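You operate a simulated robot arm through the tools that you are given. There is no shell and no other tool. Be economical: measure what you need, move in short steps, check, and stop when the job is done.

Carry out the task below with a simulated robot arm. There is one attempt and no reset: what you move stays moved.

## Task
Pour juice up to 100 ML in both tumblers and set the tall one on the saucer.
Fine: none spilt, jug back.

The check looks at the end state, three seconds after you hand in, the way a careful person would. Anything else that was tipped, shoved, dropped, spilled or broken makes it a failure.

## Robot
A 7-joint arm with a two-finger parallel gripper, fixed in place. Base frame: the origin is at the foot of the arm, x ahead of it, y to its left, z up. Readings come in cm, degrees, newtons and seconds.
With the tool pointing down near the work surface it reaches from about 34 to 78 cm from the base axis. Its first joint turns from -166.0 to 166.0 degrees. Payload 3.91 kg.
The tool frame sits at the grasp point between the pads (the TCP): z along the fingers, y along the line on which they close. The tips reach 3 cm beyond it. The gripper opens to 11 cm. The fingers are 2 cm wide and 1 cm thick; the gripper's body (4.8 by 11.2 cm) begins 5.5 cm behind the TCP.
Orientation is that of the tool frame in the base frame, as a unit quaternion [x, y, z, w]. With the fingers straight down and closing along the base's y, the tool's x points along the base's -x, its y along +y and its z along -z.

## Interface
- The arm moves only by the tool move_arm. Its argument "motion" is a list of rows, each an object of numbers (a shift or turn left out is 0, a gripper value left out holds the last): "hand": the finger opening in mm, from 0 to 110; "dx", "dy", "dz": the shift along the tool's x, y, z in mm; "wx", "wy", "wz": the turn, a rotation vector about the tool's x, y, z in degrees. In form: [{"hand": .., "dx": .., "dy": .., "dz": .., "wx": .., "wy": .., "wz": ..}, ...]. A call has 1 to 8 rows; each row shifts and turns the commanded pose from where the row before left it, along the tool's axes as they then stand. A row lasts 0.2 s, in which the tool goes at most 5 cm and 8.6 degrees; a call with a longer step from one row to the next is refused whole, and so is a gripper value outside its range. Where a pose cannot be reached the arm comes as near as it can. A force on the tool above 40 N (or 10 N above the force at the start of the call, whichever is more), or a blocked arm, ends the call early, and 0.2 s more pass. The fingers move at their own pace (about 15.3 cm/s each) and stop on an object; they squeeze with about 43 N. The grip force told is the motor's: it shows also when the fingers shut on nothing. Time passes only in rows, and 0.2 s behind the last, so rows that do not move let the fingers close. It gives the time, the measured TCP pose, the force on the tool (base axes), the opening and the grip force at its end, in the units of the frame above (readings bear some noise).
- Cameras (640 x 400 px; columns grow to the right, rows downward): "scene" is fixed at [5.38, 49.8, 165.91]; the picture's right is [-0.41, -0.91, 0.00], its down [-0.76, 0.35, -0.55] and it looks along [0.50, -0.23, -0.84] (base axes); focal length 293 px, centre (320, 200). "wrist" rides on the gripper at [-3.6, 0, -5.7] in the tool frame; the picture's right is [0.00, -1.00, 0.00], its down [0.97, 0.00, -0.24] and it looks along [0.24, 0.00, 0.97] (tool axes); focal length 218 px, centre (320, 200). There is no depth. A picture from a camera that has moved, and an enlarged one, comes with that camera's place and axes in the base frame and with its lens.
- get_image(camera): a new picture of that camera. No time passes.
- slide_trunk(by): slides the trunk up (or, below 0, down) by that many cm; the arm rides with it, the base frame stays. It gives what a move gives, with no picture.
- enlarge(camera, box): a new picture of the part [left, top, right, bottom] of that camera's present view, enlarged. No time passes.
- sign_off(): hands the job in; it is judged then, once.

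Go step by step. Nothing tells you positions but the pictures and the camera data: compare them with the known pose of the tool, close in by small moves and look again before you grip or let go. The budget is 120 turns and 64 pictures, counting those below and the enlarged ones. Unless the task says otherwise, let go and move clear before handing in, and close with one line.

The tools are called after "Request:" as name(argument=value, ...) on one line, values as JSON. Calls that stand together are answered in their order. move_arm: Moves the arm, as the interface text tells. Its arguments: {"type":"object","properties":{"motion":{"type":"array","items":{"type":"object","properties":{"hand":{"type":"number"},"dx":{"type":"number"},"dy":{"type":"number"},"dz":{"type":"number"},"wx":{"type":"number"},"wy":{"type":"number"},"wz":{"type":"number"}}}}},"required":["motion"]} The other tools are called the same way: slide_trunk (by) slides the trunk up or down; get_image (camera) takes a picture; enlarge (camera, box) takes an enlarged picture of a part of a camera's view; sign_off () hands the job in.

At the start:

```text
t: 0.0
tcp_pos: [31.72, 26.43, 134.57]
tcp_rot: [0.002, 1.0, 0.0, -0.002]
wrist_force: [-0.3, -0.8, -0.2]
grip_width: 10.99
finger_force: 0.0
trunk travel left (down, up): [-57.5, 3.5]
```

scene: 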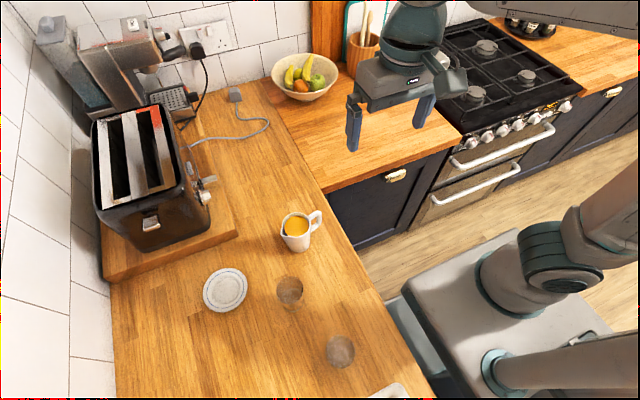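
wrist: 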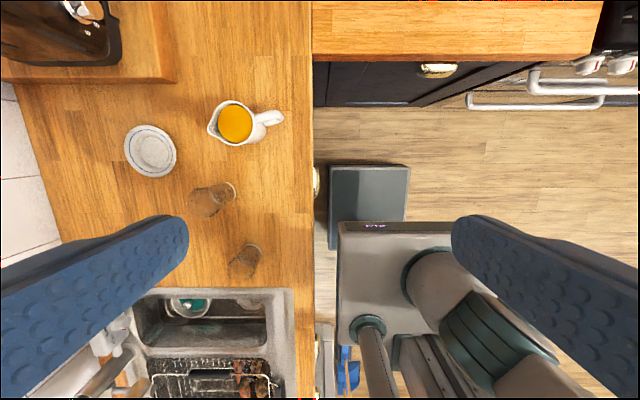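

I see a jug of juice, a saucer and two clear tumblers on the counter to the robot's left. I'll take enlarged views to measure them.

Request:
enlarge(camera="scene", box=[190, 200, 350, 300])

Request:
enlarge(camera="scene", box=[260, 260, 420, 400])

Request:
enlarge(camera="wrist", box=[110, 80, 310, 290])

```text
4.00 times, centred on (270, 250) of scene
camera zoom: at [5.38, 49.8, 165.91], right [-0.41, -0.91, 0.0], down [-0.76, 0.35, -0.55], along [0.5, -0.23, -0.84], focal length 1173 px, centre (520, 0)
```

zoom: 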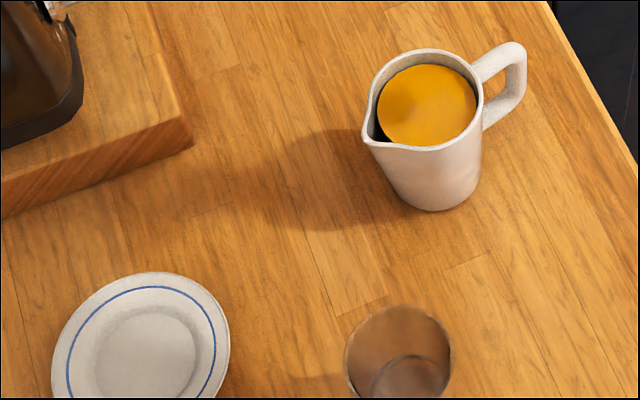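

```text
2.86 times, centred on (340, 330) of scene
camera zoom: at [5.38, 49.8, 165.91], right [-0.41, -0.91, 0.0], down [-0.76, 0.35, -0.55], along [0.5, -0.23, -0.84], focal length 838 px, centre (263, -171)
```

zoom: 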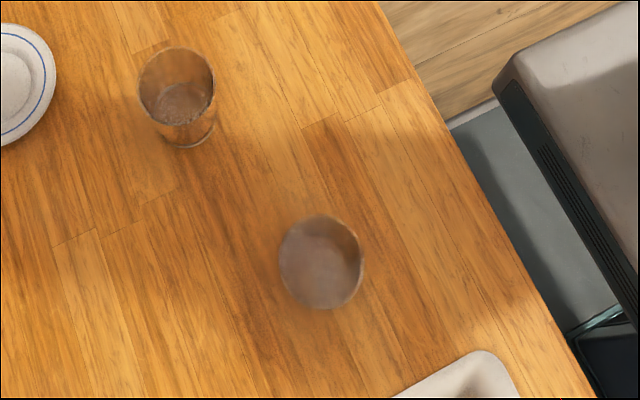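

```text
1.90 times, centred on (210, 185) of wrist
camera zoom: at [35.48, 26.27, 140.3], right [0.0, -1.0, 0.0], down [-0.97, 0.0, 0.24], along [-0.24, 0.0, -0.97], focal length 416 px, centre (530, 229)
```

zoom: 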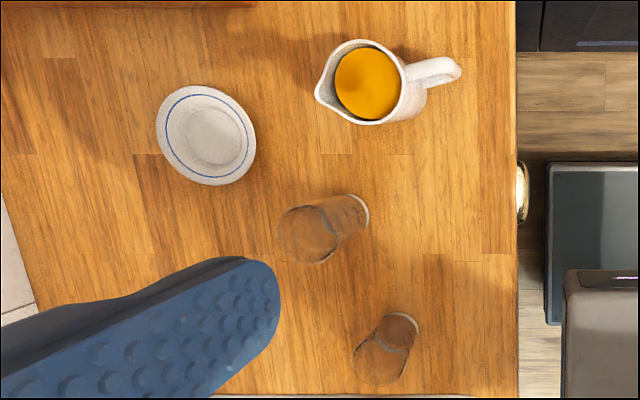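

I take the jug to be near (41,40), the saucer near (35,62) and the tumblers near (27,48) and (10,43). I'll bring the wrist camera over the tumblers for a closer look.

Request:
move_arm(motion=[{"dx": 10, "dy": 40, "dz": 10}, {"dx": 10, "dy": 40, "dz": 10}, {"dx": 10, "dy": 40, "dz": 10}, {"dx": 10, "dy": 30, "dz": 10}, {"dx": 10, "dy": 20, "dz": 10}])

Request:
get_image(camera="wrist")

```text
t: 1.2
tcp_pos: [26.72, 43.52, 129.58]
tcp_rot: [0.0, 1.0, 0.001, -0.002]
wrist_force: [-0.4, 0.1, -0.7]
grip_width: 11.01
finger_force: 0.0
trunk travel left (down, up): [-57.5, 3.5]
```

```text
58 pictures are left
camera wrist: at [30.3, 43.42, 135.2], right [0.0, -1.0, 0.0], down [-0.97, 0.0, 0.24], along [-0.24, 0.0, -0.97], focal length 218 px, centre (320, 200)
```

wrist: 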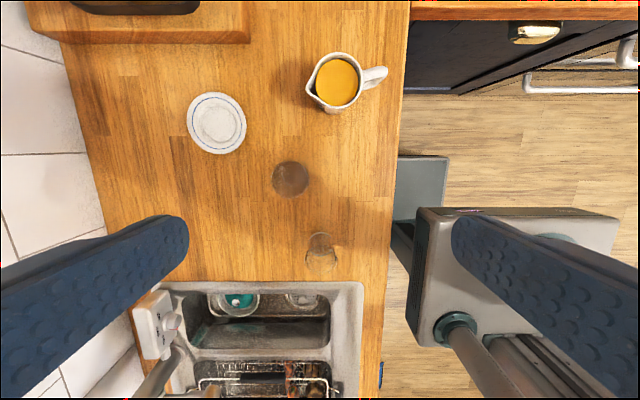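

The nearer tumbler (about (25,48)) looks about 11 cm tall and the other (about (10,43)) about 8 cm. I'll go back to the robot side and turn the tool horizontal, which is also the jug-grasp posture, to see them from the side.

Request:
move_arm(motion=[{"dx": -40, "dy": -40}, {"dx": -40, "dy": -40}, {"dx": 0, "dy": -40, "wz": -8.5}, {"wz": -8.5}, {"wz": -8.5}, {"wz": -8.5}, {"wz": -8.5}, {"wz": -8.5}])

Request:
move_arm(motion=[{"wz": -8.5}, {"wz": -8.5}, {"wz": -8.5}, {"wz": -8.5}, {"wz": -8.5}, {"wz": -8.5}])

Request:
get_image(camera="scene")

```text
refused: row 1 steps farther than a row can; nothing moved
```

```text
t: 2.6
tcp_pos: [26.7, 43.5, 129.73]
tcp_rot: [-0.431, 0.902, 0.002, -0.002]
wrist_force: [0.7, -0.1, 0.8]
grip_width: 11.0
finger_force: 0.1
trunk travel left (down, up): [-57.5, 3.5]
```

```text
57 pictures are left
```

scene: 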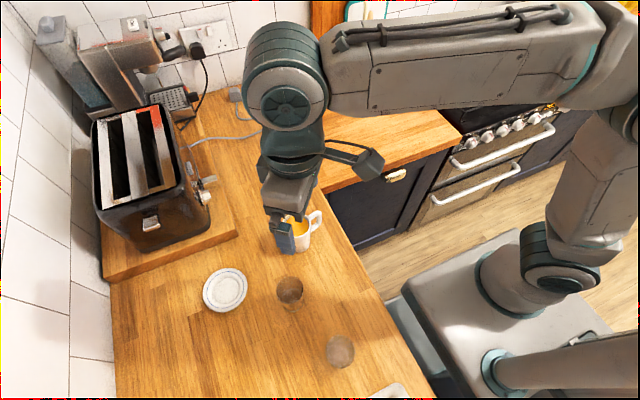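

Only the yaw went through. I'll continue the yaw, back off, then pitch up.

Request:
move_arm(motion=[{"wz": -8.5}, {"wz": -8.5}, {"wz": -8.5}, {"wz": -8.5}, {"wz": -8.5}, {"wz": -8.5}])

Request:
move_arm(motion=[{"dx": 36, "dy": -13, "dz": 28}, {"dx": 36, "dy": -13, "dz": 28}, {"dx": 36, "dy": -13, "dz": 28}, {"dx": 36, "dy": -13, "dz": 28}, {"wy": -8.5}, {"wy": -8.5}, {"wy": -8.5}, {"wy": -8.5}])

Request:
move_arm(motion=[{"wy": -8.5}, {"wy": -8.5}, {"wy": -8.5}, {"wy": -8.5}, {"wy": -8.5}, {"wy": -8.5}])

Request:
get_image(camera="wrist")

Request:
get_image(camera="scene")

```text
t: 4.0
tcp_pos: [26.82, 43.28, 129.65]
tcp_rot: [0.778, -0.628, -0.002, 0.0]
wrist_force: [-0.2, -0.5, -0.1]
grip_width: 11.01
finger_force: 0.1
trunk travel left (down, up): [-57.5, 3.5]
```

```text
t: 5.8
tcp_pos: [34.93, 30.4, 118.5]
tcp_rot: [0.742, -0.603, -0.229, -0.184]
wrist_force: [-0.3, 0.8, 0.0]
grip_width: 10.97
finger_force: 0.1
trunk travel left (down, up): [-57.5, 3.5]
```

```text
t: 7.2
tcp_pos: [34.9, 30.3, 118.39]
tcp_rot: [0.571, -0.464, -0.526, -0.426]
wrist_force: [-0.5, -0.2, 0.3]
grip_width: 10.97
finger_force: 0.2
trunk travel left (down, up): [-57.5, 3.5]
```

```text
56 pictures are left
camera wrist: at [36.07, 25.02, 122.43], right [0.98, 0.21, 0.0], down [0.06, -0.31, -0.95], along [-0.2, 0.93, -0.32], focal length 218 px, centre (320, 200)
```

wrist: 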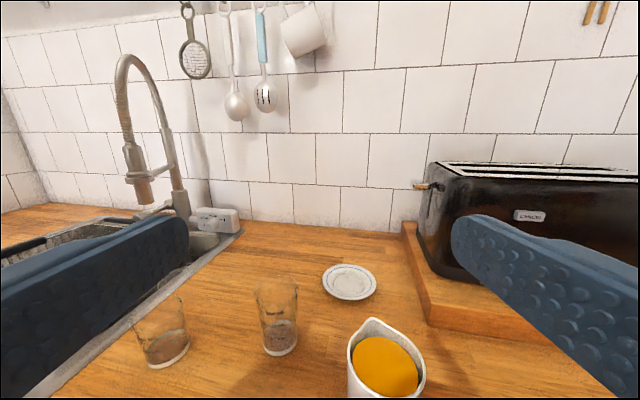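

```text
55 pictures are left
```

scene: 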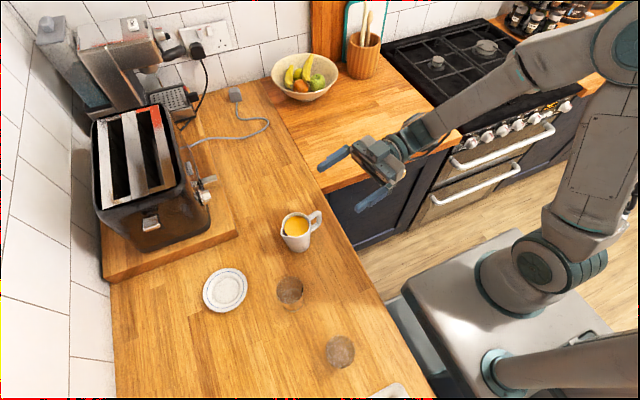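

The posture works and gives a side view. I'll zoom in on the tumblers and the jug.

Request:
enlarge(camera="wrist", box=[120, 260, 320, 385])

Request:
enlarge(camera="wrist", box=[240, 250, 440, 400])

```text
3.20 times, centred on (220, 322) of wrist
camera zoom: at [36.07, 25.02, 122.43], right [0.98, 0.21, 0.0], down [0.06, -0.31, -0.95], along [-0.2, 0.93, -0.32], focal length 698 px, centre (640, -192)
```

zoom: 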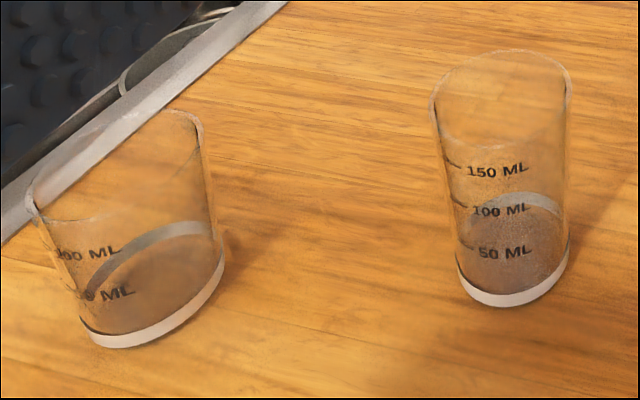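

```text
2.67 times, centred on (340, 325) of wrist
camera zoom: at [36.07, 25.02, 122.43], right [0.98, 0.21, 0.0], down [0.06, -0.31, -0.95], along [-0.2, 0.93, -0.32], focal length 582 px, centre (267, -133)
```

zoom: 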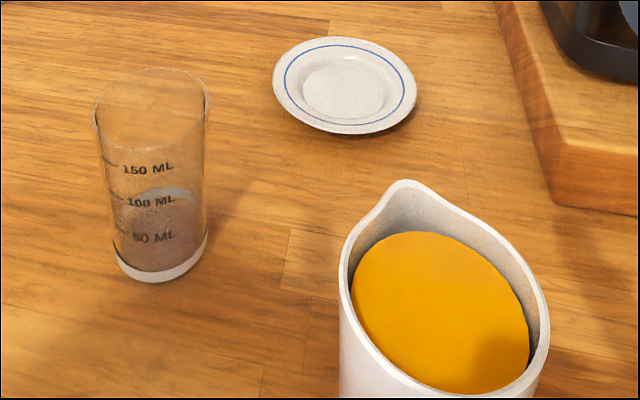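

The tall tumbler stands at about (25,48), 10 cm high, and the short one at (9.4,43), 8 cm high; both carry a 100 ML mark. The jug is near (39,41) with its handle pointing at my tool, so I'll line up behind it to grip its body with the handle between the fingers.

Request:
move_arm(motion=[{"wy": -5}, {"dy": -31, "dz": -18}, {"dy": -31, "dz": -18}, {"dx": 40}, {"dx": 40}, {"dx": 40}, {"dx": 40}])

Request:
get_image(camera="wrist")

Request:
get_image(camera="scene")

```text
t: 8.8
tcp_pos: [41.55, 28.55, 102.55]
tcp_rot: [-0.548, 0.445, 0.551, 0.444]
wrist_force: [0.0, -0.1, -0.6]
grip_width: 10.98
finger_force: 0.1
trunk travel left (down, up): [-57.5, 3.5]
```

```text
52 pictures are left
camera wrist: at [42.94, 22.91, 106.06], right [0.98, 0.21, 0.0], down [0.05, -0.23, -0.97], along [-0.2, 0.95, -0.24], focal length 218 px, centre (320, 200)
```

wrist: 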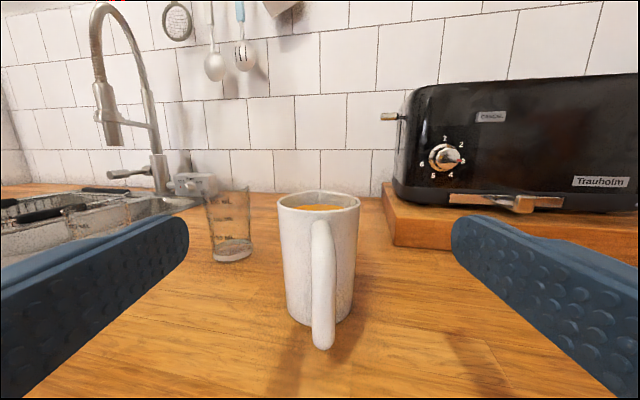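

```text
51 pictures are left
```

scene: 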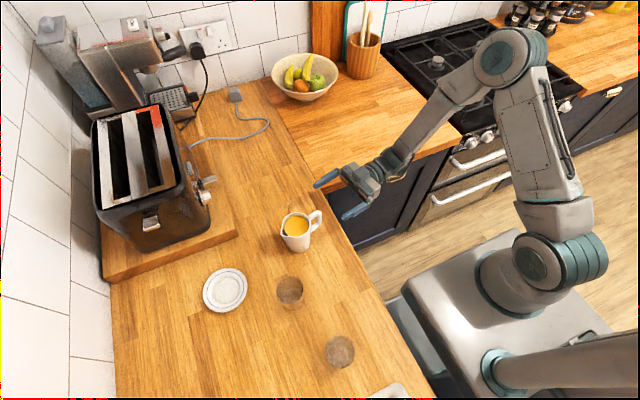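

The jug is centred on the tool axis (centre about 12 cm ahead, rim at about z 101.5). I'll lower to grip height and advance most of the way.

Request:
move_arm(motion=[{"dx": 23}, {"dx": 23}, {"dz": 25}, {"dz": 25}, {"dz": 20}, {"dz": 15}])

Request:
get_image(camera="wrist")

Request:
enlarge(camera="scene", box=[250, 160, 410, 260])

```text
t: 10.2
tcp_pos: [39.87, 36.44, 97.92]
tcp_rot: [-0.548, 0.446, 0.55, 0.445]
wrist_force: [-0.1, -0.2, -0.4]
grip_width: 11.01
finger_force: 0.0
trunk travel left (down, up): [-57.5, 3.5]
```

```text
50 pictures are left
camera wrist: at [41.04, 30.72, 101.42], right [0.98, 0.21, 0.0], down [0.05, -0.23, -0.97], along [-0.2, 0.95, -0.24], focal length 218 px, centre (320, 200)
```

wrist: 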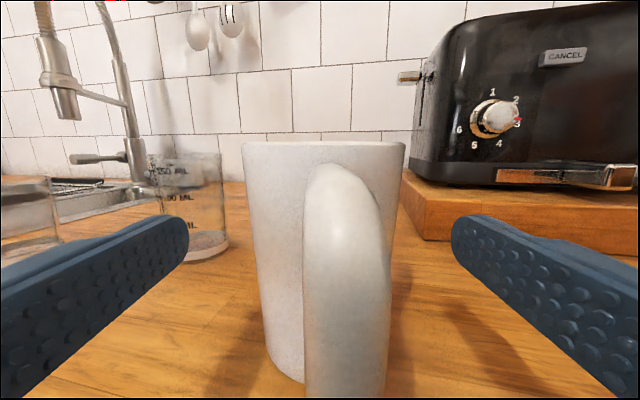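

```text
4.00 times, centred on (330, 210) of scene
camera zoom: at [5.38, 49.8, 165.91], right [-0.41, -0.91, 0.0], down [-0.76, 0.35, -0.55], along [0.5, -0.23, -0.84], focal length 1173 px, centre (280, 160)
```

zoom: 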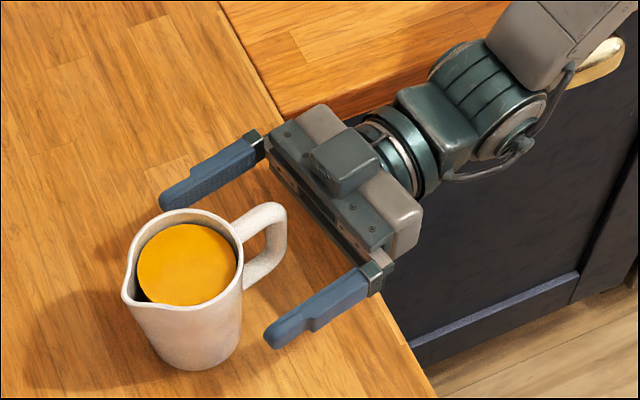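

The handle sits between the fingers with about 3 cm to the palm. I'll advance 2.1 cm more and close.

Request:
move_arm(motion=[{"dz": 11, "dy": -1}, {"dz": 10}, {}, {"hand": 85}, {"hand": 70}, {"hand": 0}, {}, {}])

Request:
enlarge(camera="scene", box=[250, 160, 410, 260])

```text
t: 12.0
tcp_pos: [39.45, 38.47, 97.9]
tcp_rot: [-0.548, 0.446, 0.551, 0.445]
wrist_force: [-1.6, -5.3, 0.2]
grip_width: 6.89
finger_force: 43.1
trunk travel left (down, up): [-57.5, 3.5]
```

```text
4.00 times, centred on (330, 210) of scene
camera zoom: at [5.38, 49.8, 165.91], right [-0.41, -0.91, 0.0], down [-0.76, 0.35, -0.55], along [0.5, -0.23, -0.84], focal length 1173 px, centre (280, 160)
```

zoom: 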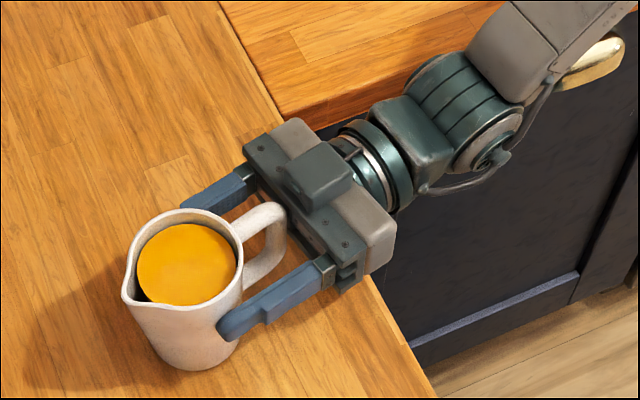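

The grip is firm at 6.9 cm width. I'll lift gently and check the jug hangs level.

Request:
move_arm(motion=[{"dx": -5}, {"dx": -10}, {"dx": -10}, {"dx": -10}, {"dx": -10}, {"dx": -5}, {}])

Request:
get_image(camera="scene")

```text
t: 13.6
tcp_pos: [39.42, 38.59, 102.94]
tcp_rot: [-0.548, 0.446, 0.55, 0.445]
wrist_force: [0.0, 0.4, -2.9]
grip_width: 6.87
finger_force: 43.4
trunk travel left (down, up): [-57.5, 3.5]
```

```text
47 pictures are left
```

scene: 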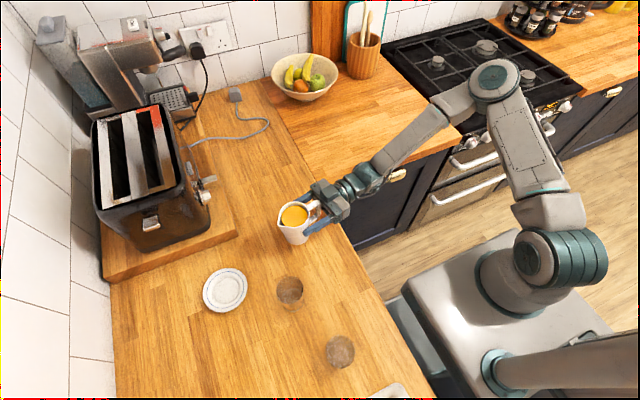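

The jug is lifted level. I'll carry it slowly towards the tall tumbler, staying high.

Request:
move_arm(motion=[{"dx": -6, "dy": 6, "dz": 1}, {"dx": -9, "dy": 15, "dz": 3}, {"dx": -9, "dy": 19, "dz": 4}, {"dx": -9, "dy": 21, "dz": 5}, {"dx": -9, "dy": 21, "dz": 5}, {"dx": -9, "dy": 19, "dz": 5}, {"dx": -6, "dy": 13, "dz": 3}, {"dx": -3, "dy": 7, "dz": 1}])

Request:
enlarge(camera="scene", box=[210, 180, 370, 320])

Request:
get_image(camera="wrist")

```text
t: 15.4
tcp_pos: [27.13, 38.73, 108.93]
tcp_rot: [-0.548, 0.446, 0.55, 0.445]
wrist_force: [-0.2, -0.2, -2.0]
grip_width: 6.92
finger_force: 43.2
trunk travel left (down, up): [-57.5, 3.5]
```

```text
2.86 times, centred on (290, 250) of scene
camera zoom: at [5.38, 49.8, 165.91], right [-0.41, -0.91, 0.0], down [-0.76, 0.35, -0.55], along [0.5, -0.23, -0.84], focal length 838 px, centre (406, 57)
```

zoom: 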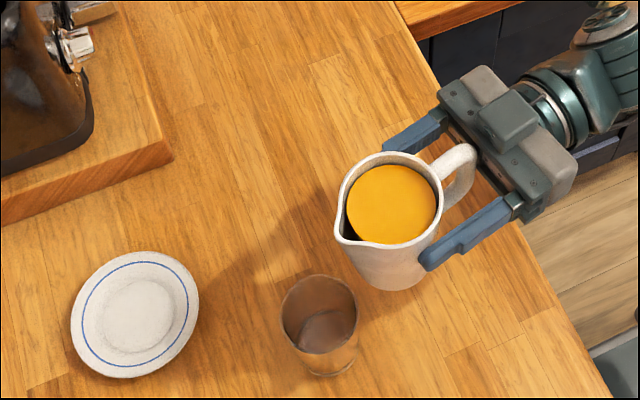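

```text
45 pictures are left
camera wrist: at [28.35, 33.05, 112.4], right [0.98, 0.21, 0.0], down [0.05, -0.23, -0.97], along [-0.2, 0.95, -0.24], focal length 218 px, centre (320, 200)
```

wrist: 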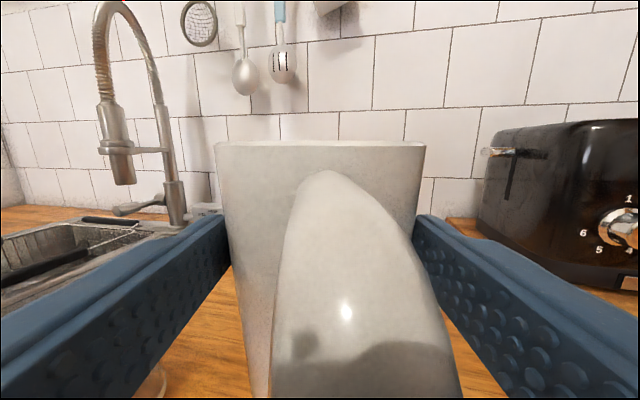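

The spout tip projects where my model predicts, about 6.9 cm ahead of and 3.8 cm above the TCP. I'll move it over the tall tumbler and begin tilting.

Request:
move_arm(motion=[{"dx": 10, "dz": 3}, {"dx": 19, "dz": 5}, {"dx": 10, "dz": 3, "dy": 1}, {}, {"wy": 3}, {"wy": 4}, {"wy": 4}, {}])

Request:
enlarge(camera="scene", box=[230, 210, 350, 310])

```text
t: 17.2
tcp_pos: [26.84, 39.7, 104.96]
tcp_rot: [0.599, -0.486, -0.496, -0.399]
wrist_force: [0.0, -0.8, -3.1]
grip_width: 6.91
finger_force: 43.1
trunk travel left (down, up): [-57.5, 3.5]
```

```text
4.00 times, centred on (290, 260) of scene
camera zoom: at [5.38, 49.8, 165.91], right [-0.41, -0.91, 0.0], down [-0.76, 0.35, -0.55], along [0.5, -0.23, -0.84], focal length 1173 px, centre (440, -40)
```

zoom: 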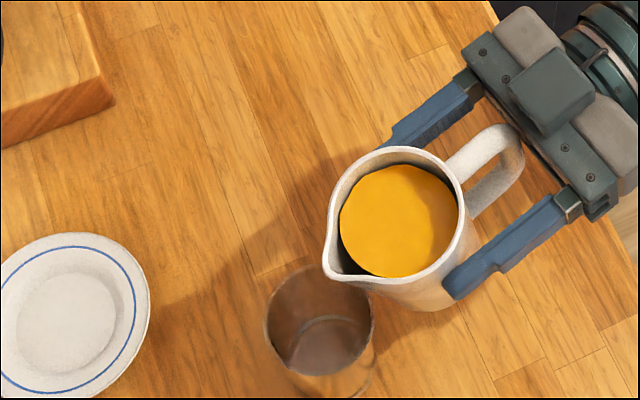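

The tip is over the near part of the tumbler and nothing is flowing yet. I'll lower 1.5 cm and tilt a few degrees more.

Request:
move_arm(motion=[{"dx": 14.5, "dz": 3}, {"wy": 2}, {"wy": 2}, {"wy": 2}, {}])

Request:
enlarge(camera="scene", box=[230, 210, 350, 310])

```text
t: 18.4
tcp_pos: [26.77, 39.7, 103.46]
tcp_rot: [0.624, -0.506, -0.463, -0.373]
wrist_force: [-0.2, 0.2, -3.0]
grip_width: 6.91
finger_force: 43.3
trunk travel left (down, up): [-57.5, 3.5]
```

```text
4.00 times, centred on (290, 260) of scene
camera zoom: at [5.38, 49.8, 165.91], right [-0.41, -0.91, 0.0], down [-0.76, 0.35, -0.55], along [0.5, -0.23, -0.84], focal length 1173 px, centre (440, -40)
```

zoom: 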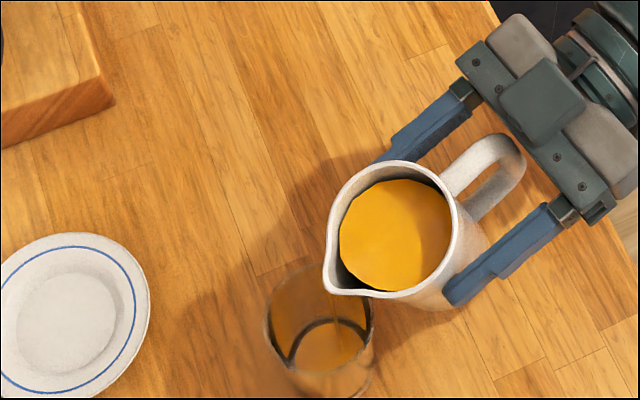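

A thin stream has started and juice is already showing in the tumbler. I'll hold and watch the rate.

Request:
move_arm(motion=[{}, {}])

Request:
enlarge(camera="scene", box=[250, 250, 330, 310])

```text
t: 19.0
tcp_pos: [26.75, 39.8, 103.41]
tcp_rot: [0.624, -0.507, -0.463, -0.374]
wrist_force: [-0.8, 0.1, -1.6]
grip_width: 6.91
finger_force: 43.5
trunk travel left (down, up): [-57.5, 3.5]
```

```text
6.67 times, centred on (290, 280) of scene
camera zoom: at [5.38, 49.8, 165.91], right [-0.41, -0.91, 0.0], down [-0.76, 0.35, -0.55], along [0.5, -0.23, -0.84], focal length 1955 px, centre (520, -333)
```

zoom: 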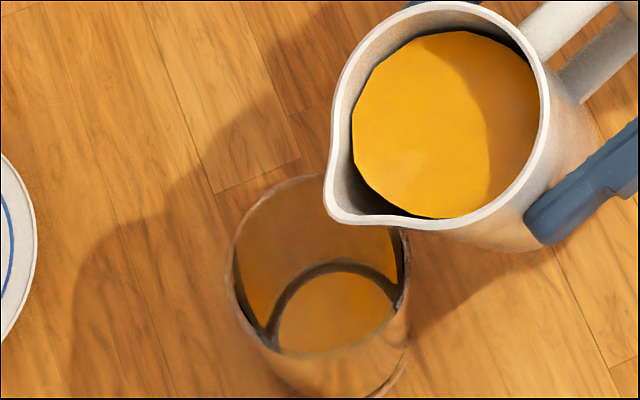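

The flow is tiny at this tilt. I'll tilt in further small steps.

Request:
move_arm(motion=[{"wy": 1.5}, {"wy": 1.5}, {}, {}])

Request:
enlarge(camera="scene", box=[250, 250, 330, 310])

```text
t: 20.0
tcp_pos: [26.81, 39.69, 103.49]
tcp_rot: [0.635, -0.516, -0.447, -0.36]
wrist_force: [-0.1, 0.4, -3.2]
grip_width: 6.88
finger_force: 43.0
trunk travel left (down, up): [-57.5, 3.5]
```

```text
6.67 times, centred on (290, 280) of scene
camera zoom: at [5.38, 49.8, 165.91], right [-0.41, -0.91, 0.0], down [-0.76, 0.35, -0.55], along [0.5, -0.23, -0.84], focal length 1955 px, centre (520, -333)
```

zoom: 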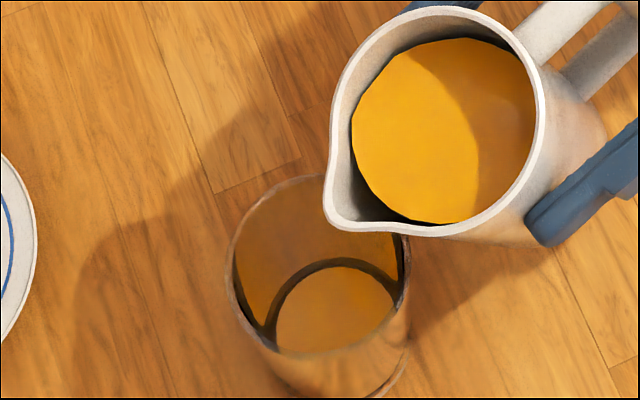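

Each tilt releases a little and then settles. I'll go further.

Request:
move_arm(motion=[{"wy": 1.5}, {"wy": 1.5}, {"wy": 1.5}, {"wy": 1.5}, {}, {}])

Request:
enlarge(camera="scene", box=[250, 250, 330, 310])

```text
t: 21.4
tcp_pos: [26.83, 39.84, 103.48]
tcp_rot: [0.658, -0.534, -0.413, -0.333]
wrist_force: [0.6, -0.2, -2.3]
grip_width: 6.9
finger_force: 43.3
trunk travel left (down, up): [-57.5, 3.5]
```

```text
6.67 times, centred on (290, 280) of scene
camera zoom: at [5.38, 49.8, 165.91], right [-0.41, -0.91, 0.0], down [-0.76, 0.35, -0.55], along [0.5, -0.23, -0.84], focal length 1955 px, centre (520, -333)
```

zoom: 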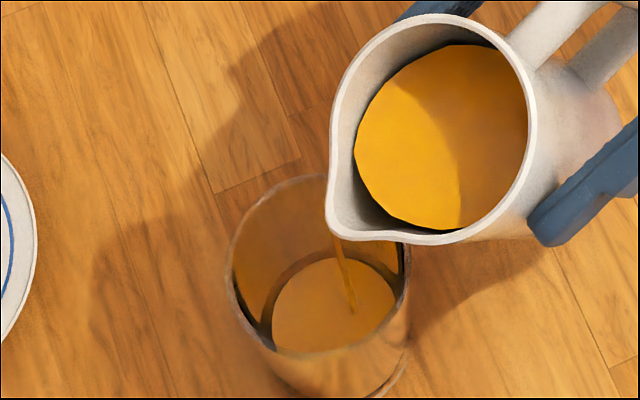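

The stream lands inside and the juice disc is rising. I'll continue.

Request:
move_arm(motion=[{}, {}, {"wy": 1.5}, {"wy": 1.5}, {"wy": 1.5}, {"wy": 1.5}, {}, {}])

Request:
enlarge(camera="scene", box=[250, 250, 330, 310])

```text
t: 23.2
tcp_pos: [26.73, 39.69, 103.56]
tcp_rot: [0.678, -0.552, -0.378, -0.305]
wrist_force: [-0.7, -0.4, -2.4]
grip_width: 6.87
finger_force: 42.4
trunk travel left (down, up): [-57.5, 3.5]
```

```text
6.67 times, centred on (290, 280) of scene
camera zoom: at [5.38, 49.8, 165.91], right [-0.41, -0.91, 0.0], down [-0.76, 0.35, -0.55], along [0.5, -0.23, -0.84], focal length 1955 px, centre (520, -333)
```

zoom: 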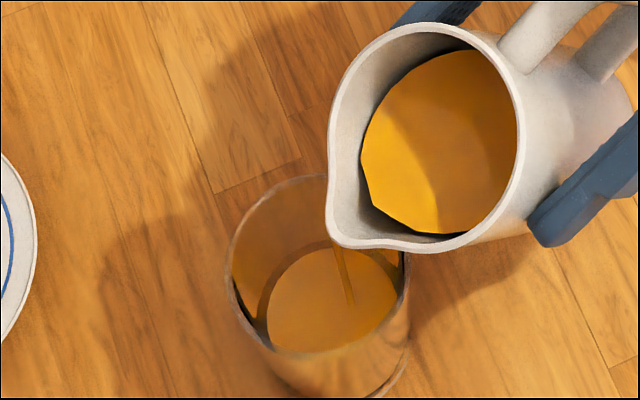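

I estimate about 60–70 ml. I'll let the stream finish, tilt back and move aside to read the marks with the wrist camera.

Request:
move_arm(motion=[{}, {}, {}, {"wy": -5}, {"wy": -8}, {"wy": -8}, {"wy": -8}, {"wy": -3}])

Request:
move_arm(motion=[{"dx": -15, "dy": -10, "dz": -10}, {"dx": -15, "dy": -20, "dz": -20}, {"dy": -25, "dz": -20}, {"dy": -25, "dz": -20}, {"dy": -25, "dz": -15}, {"dx": 10, "dy": -20, "dz": -10}, {"dy": -10}])

Request:
get_image(camera="wrist")

```text
t: 25.0
tcp_pos: [26.92, 39.64, 103.5]
tcp_rot: [-0.548, 0.445, 0.55, 0.446]
wrist_force: [0.5, -0.9, -1.8]
grip_width: 6.9
finger_force: 43.5
trunk travel left (down, up): [-57.5, 3.5]
```

```text
t: 26.6
tcp_pos: [42.18, 33.17, 105.5]
tcp_rot: [-0.548, 0.446, 0.55, 0.445]
wrist_force: [0.2, -0.2, -2.8]
grip_width: 6.89
finger_force: 43.2
trunk travel left (down, up): [-57.5, 3.5]
```

```text
38 pictures are left
camera wrist: at [43.36, 27.53, 109.06], right [0.98, 0.21, 0.0], down [0.05, -0.23, -0.97], along [-0.2, 0.95, -0.24], focal length 218 px, centre (320, 200)
```

wrist: 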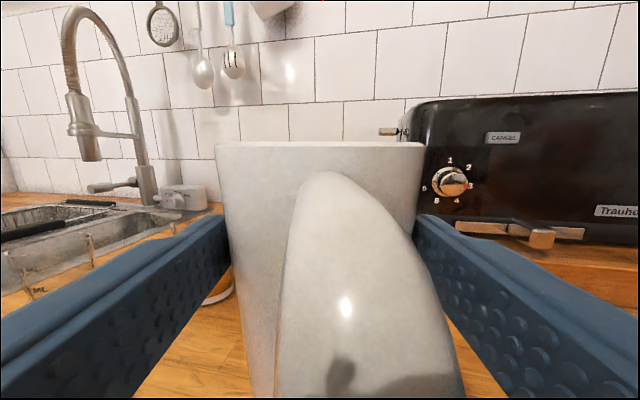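

The finger hides the tumbler. I'll lower over the empty counter so the glass shows above the finger.

Request:
move_arm(motion=[{"dx": 15}, {"dx": 20}, {"dx": 18, "dy": -10}, {"dx": 8, "dy": -10}, {}])

Request:
enlarge(camera="wrist", box=[140, 150, 260, 225])

```text
t: 27.8
tcp_pos: [43.97, 33.77, 99.34]
tcp_rot: [-0.548, 0.446, 0.55, 0.445]
wrist_force: [-0.6, 0.4, -2.7]
grip_width: 6.89
finger_force: 43.2
trunk travel left (down, up): [-57.5, 3.5]
```

```text
5.33 times, centred on (200, 188) of wrist
camera zoom: at [45.2, 28.06, 102.9], right [0.98, 0.21, 0.0], down [0.05, -0.23, -0.97], along [-0.2, 0.95, -0.24], focal length 1164 px, centre (960, 267)
```

zoom: 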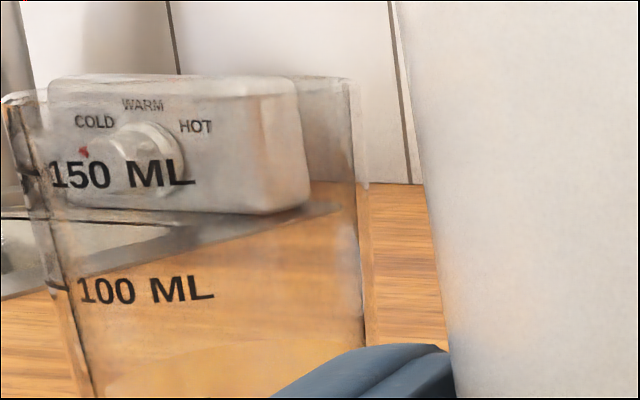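

Request:
enlarge(camera="wrist", box=[120, 180, 240, 255])

```text
5.33 times, centred on (180, 218) of wrist
camera zoom: at [45.2, 28.06, 102.9], right [0.98, 0.21, 0.0], down [0.05, -0.23, -0.97], along [-0.2, 0.95, -0.24], focal length 1164 px, centre (1067, 107)
```

zoom: 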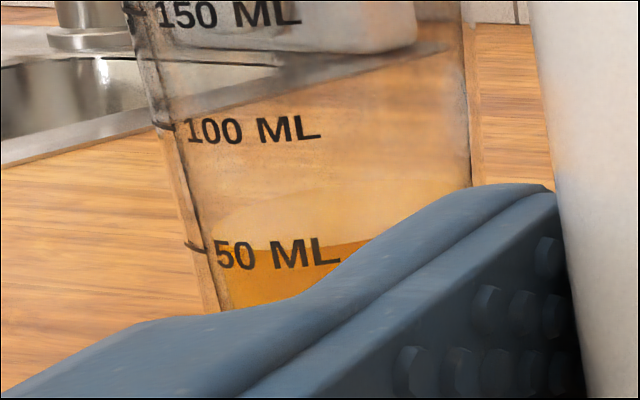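

Clear reading: the juice is at about the 50 mark after tilting to 32°. I'll return and pour the second half.

Request:
move_arm(motion=[{"dx": -12, "dy": 5, "dz": 3}, {"dx": -18, "dy": 14, "dz": 8}, {"dx": -18, "dy": 22, "dz": 11}, {"dx": -15, "dy": 26, "dz": 13}, {"dx": -12, "dy": 28, "dz": 14}, {"dx": -8, "dy": 28, "dz": 14}, {"dx": -4, "dy": 20, "dz": 10}, {"dy": 12, "dz": 5}])

Request:
move_arm(motion=[{"wy": 4}, {"wy": 7}, {"wy": 7}, {"wy": 5}, {"wy": 3}, {}])

Request:
enlarge(camera="scene", box=[250, 250, 330, 310])

```text
t: 29.6
tcp_pos: [27.05, 37.97, 108.23]
tcp_rot: [-0.547, 0.447, 0.55, 0.445]
wrist_force: [1.1, -0.1, -2.5]
grip_width: 6.93
finger_force: 42.9
trunk travel left (down, up): [-57.5, 3.5]
```

```text
t: 31.0
tcp_pos: [27.08, 38.09, 108.07]
tcp_rot: [0.658, -0.534, -0.413, -0.332]
wrist_force: [-0.9, 0.4, -2.0]
grip_width: 6.91
finger_force: 42.9
trunk travel left (down, up): [-57.5, 3.5]
```

```text
6.67 times, centred on (290, 280) of scene
camera zoom: at [5.38, 49.8, 165.91], right [-0.41, -0.91, 0.0], down [-0.76, 0.35, -0.55], along [0.5, -0.23, -0.84], focal length 1955 px, centre (520, -333)
```

zoom: 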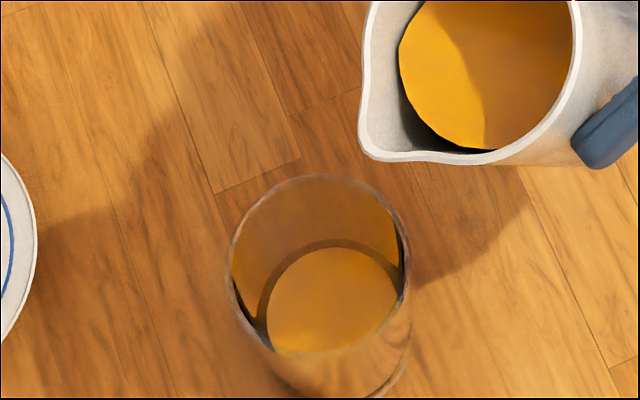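

I'll move in over the glass and resume tilting.

Request:
move_arm(motion=[{"dx": 4, "dz": 8}, {"dx": 5, "dz": 10}, {"dx": 4, "dz": 8}, {"wy": 3}, {"wy": 3}, {"wy": 2}, {"wy": 1.5}, {}])

Request:
enlarge(camera="scene", box=[250, 250, 330, 310])

```text
t: 32.8
tcp_pos: [26.83, 39.8, 105.82]
tcp_rot: [0.691, -0.56, -0.357, -0.287]
wrist_force: [-0.3, 0.1, -2.0]
grip_width: 6.9
finger_force: 43.0
trunk travel left (down, up): [-57.5, 3.5]
```

```text
6.67 times, centred on (290, 280) of scene
camera zoom: at [5.38, 49.8, 165.91], right [-0.41, -0.91, 0.0], down [-0.76, 0.35, -0.55], along [0.5, -0.23, -0.84], focal length 1955 px, centre (520, -333)
```

zoom: 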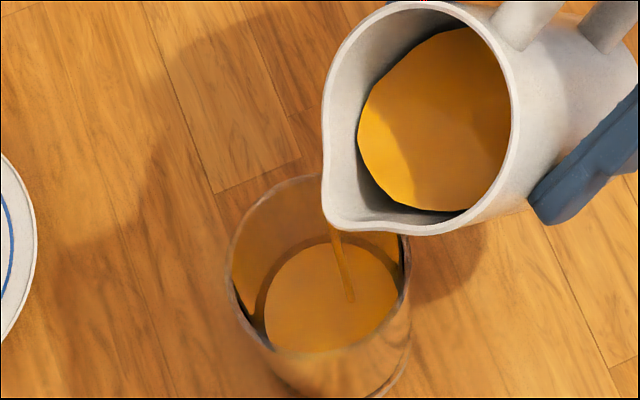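

Request:
move_arm(motion=[{"wy": 1.5}, {"wy": 1.5}, {"wy": 1.5}, {"wy": 1}, {}, {}, {}])

Request:
enlarge(camera="scene", box=[250, 250, 330, 310])

```text
t: 34.4
tcp_pos: [26.71, 39.77, 105.88]
tcp_rot: [0.706, -0.574, -0.324, -0.26]
wrist_force: [0.6, 0.3, -3.0]
grip_width: 6.89
finger_force: 42.9
trunk travel left (down, up): [-57.5, 3.5]
```

```text
6.67 times, centred on (290, 280) of scene
camera zoom: at [5.38, 49.8, 165.91], right [-0.41, -0.91, 0.0], down [-0.76, 0.35, -0.55], along [0.5, -0.23, -0.84], focal length 1955 px, centre (520, -333)
```

zoom: 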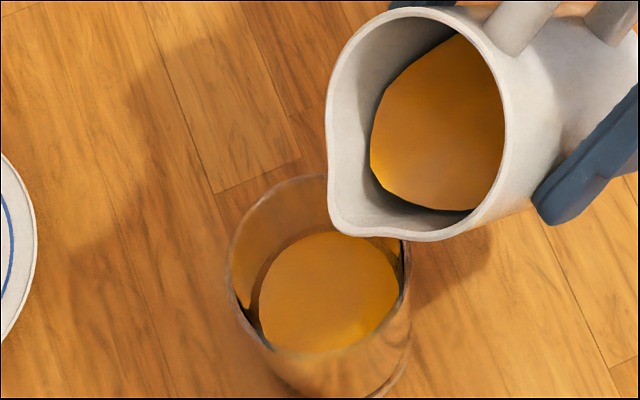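

The flow has stopped with the level near target. I'll check from the side again.

Request:
move_arm(motion=[{"wy": -4}, {"wy": -8}, {"wy": -8}, {"wy": -8}, {"wy": -8}, {"wy": -5}, {"dx": -10, "dz": -5}, {"dx": -10, "dz": -10, "dy": -5}])

Request:
move_arm(motion=[{"dy": -15, "dz": -10}, {"dy": -28, "dz": -12}, {"dy": -32, "dz": -12}, {"dy": -32, "dz": -8, "dx": 10}, {"dy": -28, "dz": -4, "dx": 20}, {"dy": -20, "dx": 25}, {"dy": -8, "dx": 20}, {"dx": 9}])

Request:
enlarge(camera="wrist", box=[120, 170, 240, 245])

```text
t: 36.2
tcp_pos: [27.67, 38.42, 107.79]
tcp_rot: [-0.548, 0.446, 0.551, 0.444]
wrist_force: [-0.2, -0.1, -3.2]
grip_width: 6.93
finger_force: 42.4
trunk travel left (down, up): [-57.5, 3.5]
```

```text
t: 38.0
tcp_pos: [44.59, 37.37, 99.26]
tcp_rot: [-0.548, 0.446, 0.551, 0.444]
wrist_force: [0.9, -0.3, -2.6]
grip_width: 6.74
finger_force: 42.8
trunk travel left (down, up): [-57.5, 3.5]
```

```text
5.33 times, centred on (180, 208) of wrist
camera zoom: at [45.72, 31.69, 102.79], right [0.98, 0.21, 0.0], down [0.05, -0.23, -0.97], along [-0.2, 0.95, -0.24], focal length 1164 px, centre (1067, 160)
```

zoom: 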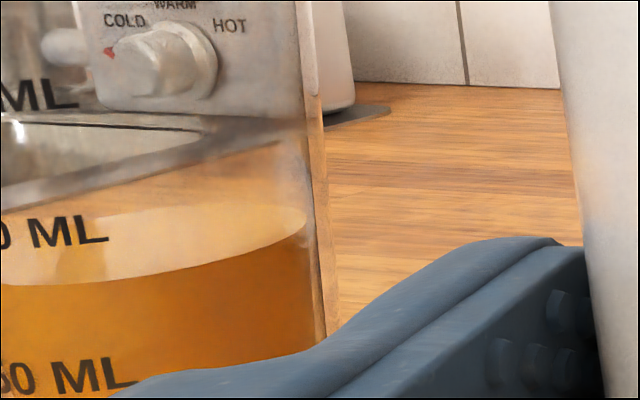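

Request:
enlarge(camera="wrist", box=[80, 170, 200, 245])

Request:
get_image(camera="wrist")

```text
5.33 times, centred on (140, 208) of wrist
camera zoom: at [45.72, 31.69, 102.79], right [0.98, 0.21, 0.0], down [0.05, -0.23, -0.97], along [-0.2, 0.95, -0.24], focal length 1164 px, centre (1280, 160)
```

zoom: 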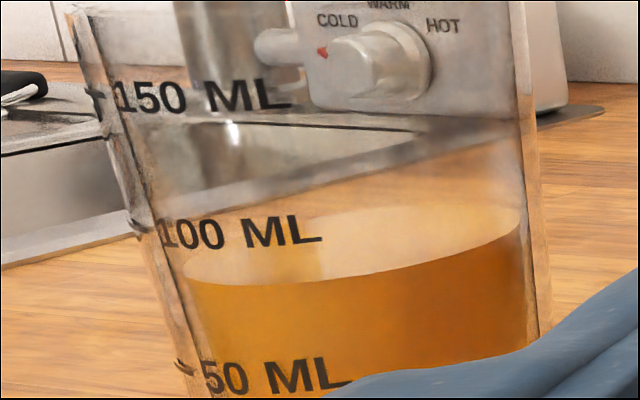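

```text
30 pictures are left
camera wrist: at [45.72, 31.69, 102.79], right [0.98, 0.21, 0.0], down [0.05, -0.23, -0.97], along [-0.2, 0.95, -0.24], focal length 218 px, centre (320, 200)
```

wrist: 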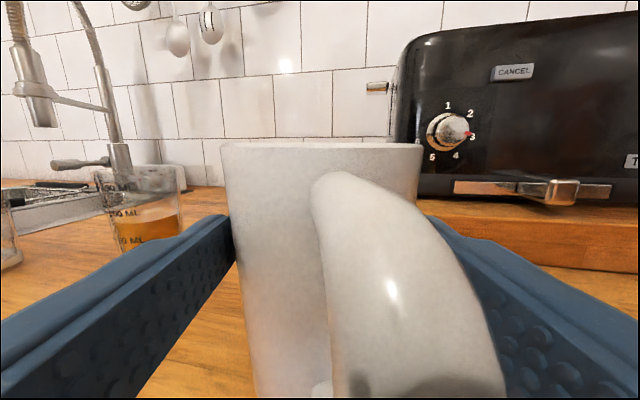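

The level is about 83 ml, so the tall one needs a bit more. The jug also seems to have twisted slightly in the grip, so I'll check it from above.

Request:
enlarge(camera="scene", box=[250, 180, 370, 260])

```text
5.00 times, centred on (310, 220) of scene
camera zoom: at [5.38, 49.8, 165.91], right [-0.41, -0.91, 0.0], down [-0.76, 0.35, -0.55], along [0.5, -0.23, -0.84], focal length 1466 px, centre (370, 100)
```

zoom: 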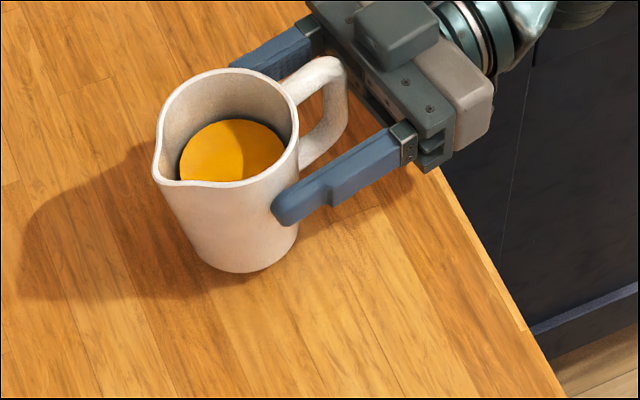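

The spout is still where the model says, with only a small twist. I'll return more gently and add about 17 ml.

Request:
move_arm(motion=[{"dx": -8}, {"dx": -14, "dy": 4, "dz": 1}, {"dx": -14, "dy": 9, "dz": 2}, {"dx": -12, "dy": 14, "dz": 3}, {"dx": -12, "dy": 18, "dz": 4}, {"dx": -10, "dy": 20, "dz": 5}, {"dx": -8, "dy": 22, "dz": 6}, {"dx": -6, "dy": 22, "dz": 6}])

Request:
move_arm(motion=[{"dx": -4, "dy": 20, "dz": 5}, {"dy": 17, "dz": 4}, {"dy": 13, "dz": 3}, {"dy": 8, "dz": 2}, {"dy": 3, "dz": 1}, {"wy": 3}, {"wy": 5}, {"wy": 7}])

Request:
move_arm(motion=[{"wy": 7}, {"wy": 4}, {}, {"dx": 4, "dz": 8}, {"dx": 5, "dz": 10}, {"dx": 4, "dz": 8}, {}])

Request:
enlarge(camera="scene", box=[250, 250, 330, 310])

```text
t: 39.8
tcp_pos: [33.23, 37.78, 107.8]
tcp_rot: [-0.549, 0.445, 0.551, 0.444]
wrist_force: [-0.2, 0.5, -2.0]
grip_width: 6.78
finger_force: 42.9
trunk travel left (down, up): [-57.5, 3.5]
```

```text
t: 41.6
tcp_pos: [26.93, 37.92, 108.01]
tcp_rot: [0.616, -0.5, -0.474, -0.382]
wrist_force: [0.4, -0.1, -2.6]
grip_width: 6.73
finger_force: 42.4
trunk travel left (down, up): [-57.5, 3.5]
```

```text
t: 43.2
tcp_pos: [26.7, 39.61, 105.89]
tcp_rot: [0.658, -0.534, -0.413, -0.333]
wrist_force: [-0.1, 0.1, -2.7]
grip_width: 6.72
finger_force: 43.0
trunk travel left (down, up): [-57.5, 3.5]
```

```text
6.67 times, centred on (290, 280) of scene
camera zoom: at [5.38, 49.8, 165.91], right [-0.41, -0.91, 0.0], down [-0.76, 0.35, -0.55], along [0.5, -0.23, -0.84], focal length 1955 px, centre (520, -333)
```

zoom: 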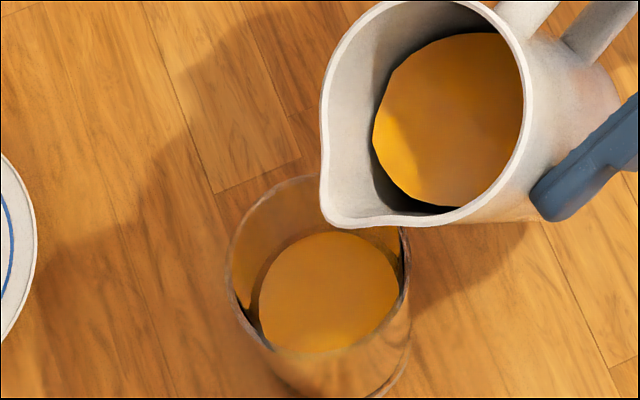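

Request:
move_arm(motion=[{"wy": 4}, {"wy": 4}, {"wy": 3}, {"wy": 2}, {"wy": 2}, {"wy": 1.5}, {"wy": 1.5}, {}])

Request:
enlarge(camera="scene", box=[250, 250, 330, 310])

```text
t: 45.0
tcp_pos: [26.64, 39.63, 105.91]
tcp_rot: [0.715, -0.58, -0.304, -0.245]
wrist_force: [0.1, -1.6, -2.2]
grip_width: 6.7
finger_force: 43.0
trunk travel left (down, up): [-57.5, 3.5]
```

```text
6.67 times, centred on (290, 280) of scene
camera zoom: at [5.38, 49.8, 165.91], right [-0.41, -0.91, 0.0], down [-0.76, 0.35, -0.55], along [0.5, -0.23, -0.84], focal length 1955 px, centre (520, -333)
```

zoom: 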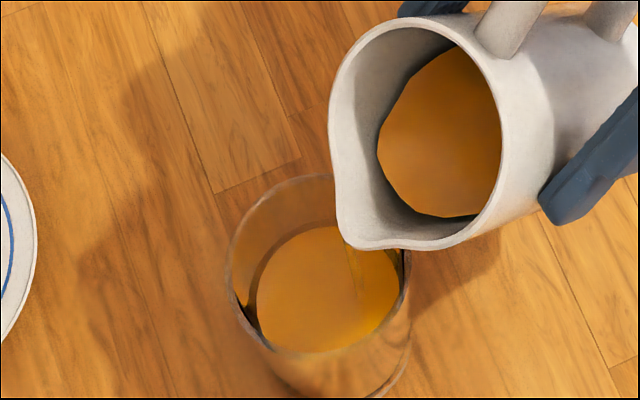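

Request:
move_arm(motion=[{}, {}, {"wy": 1}, {"wy": 1}, {}, {}, {}, {}])

Request:
enlarge(camera="scene", box=[250, 250, 330, 310])

```text
t: 46.8
tcp_pos: [26.68, 39.56, 105.91]
tcp_rot: [0.72, -0.584, -0.293, -0.235]
wrist_force: [0.2, 0.1, -2.0]
grip_width: 6.7
finger_force: 43.1
trunk travel left (down, up): [-57.5, 3.5]
```

```text
6.67 times, centred on (290, 280) of scene
camera zoom: at [5.38, 49.8, 165.91], right [-0.41, -0.91, 0.0], down [-0.76, 0.35, -0.55], along [0.5, -0.23, -0.84], focal length 1955 px, centre (520, -333)
```

zoom: 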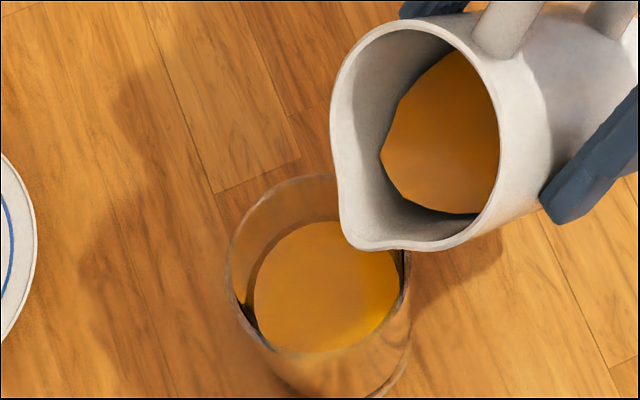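

The level looks close to 100 ML. I'll tilt back, retreat and raise, then yaw the jug to face the short tumbler.

Request:
move_arm(motion=[{"wy": -4}, {"wy": -7}, {"wy": -8}, {"wy": -8}, {"wy": -8}, {"wy": -6}, {"wy": -4}, {"wy": -1, "dx": -8}])

Request:
move_arm(motion=[{"dx": -10, "dz": -5, "dy": -3}, {"dx": -12, "dz": -10, "dy": -8}, {"dx": -8, "dz": -12, "dy": -14}, {"dx": -4, "dz": -12, "dy": -16}, {"dz": -10, "dy": -14}, {"dz": -6, "dy": -8}, {"dz": -2, "dy": -3}, {"wx": -2}])

Request:
move_arm(motion=[{"wx": -4}, {"wx": -5}, {"wx": -6}, {"wx": -6}, {"wx": -6}, {"wx": -6}, {"wx": -6}, {"wx": -6}])

Request:
get_image(camera="scene")

```text
t: 48.6
tcp_pos: [26.67, 39.57, 106.62]
tcp_rot: [-0.548, 0.446, 0.551, 0.445]
wrist_force: [0.4, -0.5, -2.9]
grip_width: 6.69
finger_force: 43.3
trunk travel left (down, up): [-57.5, 3.5]
```

```text
t: 50.4
tcp_pos: [34.27, 35.47, 110.12]
tcp_rot: [-0.556, 0.437, 0.557, 0.436]
wrist_force: [-0.1, -0.6, -2.6]
grip_width: 6.67
finger_force: 42.7
trunk travel left (down, up): [-57.5, 3.5]
```

```text
t: 52.2
tcp_pos: [34.26, 35.4, 110.04]
tcp_rot: [-0.68, 0.189, 0.683, 0.188]
wrist_force: [0.2, 0.3, -2.5]
grip_width: 6.66
finger_force: 43.1
trunk travel left (down, up): [-57.5, 3.5]
```

```text
25 pictures are left
```

scene: 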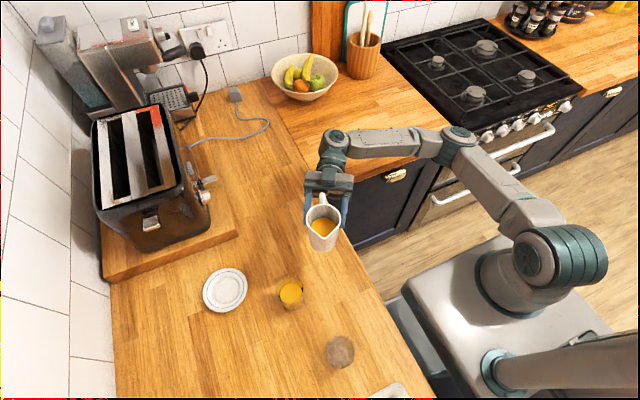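

The grip width has been shrinking slightly, so I'll check how the jug sits in the fingers before pouring again.

Request:
get_image(camera="wrist")

Request:
enlarge(camera="scene", box=[270, 160, 390, 260])

```text
24 pictures are left
camera wrist: at [39.19, 32.48, 113.55], right [0.51, 0.86, 0.0], down [0.2, -0.12, -0.97], along [-0.83, 0.5, -0.24], focal length 218 px, centre (320, 200)
```

wrist: 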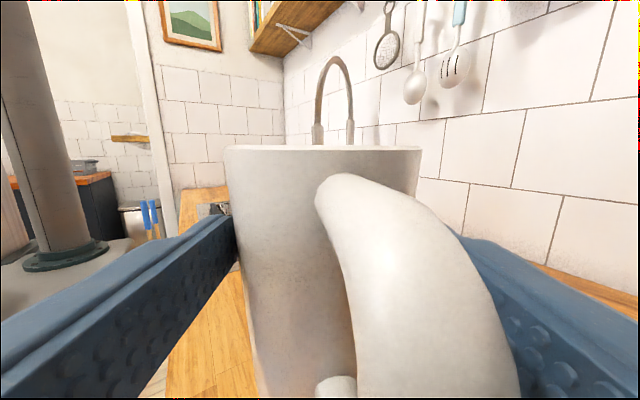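

```text
4.00 times, centred on (330, 210) of scene
camera zoom: at [5.38, 49.8, 165.91], right [-0.41, -0.91, 0.0], down [-0.76, 0.35, -0.55], along [0.5, -0.23, -0.84], focal length 1173 px, centre (280, 160)
```

zoom: 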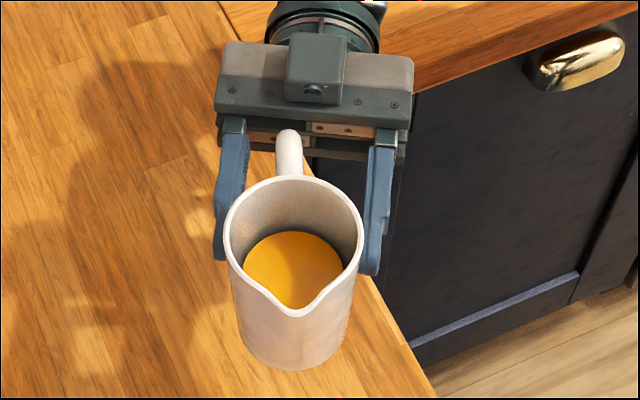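

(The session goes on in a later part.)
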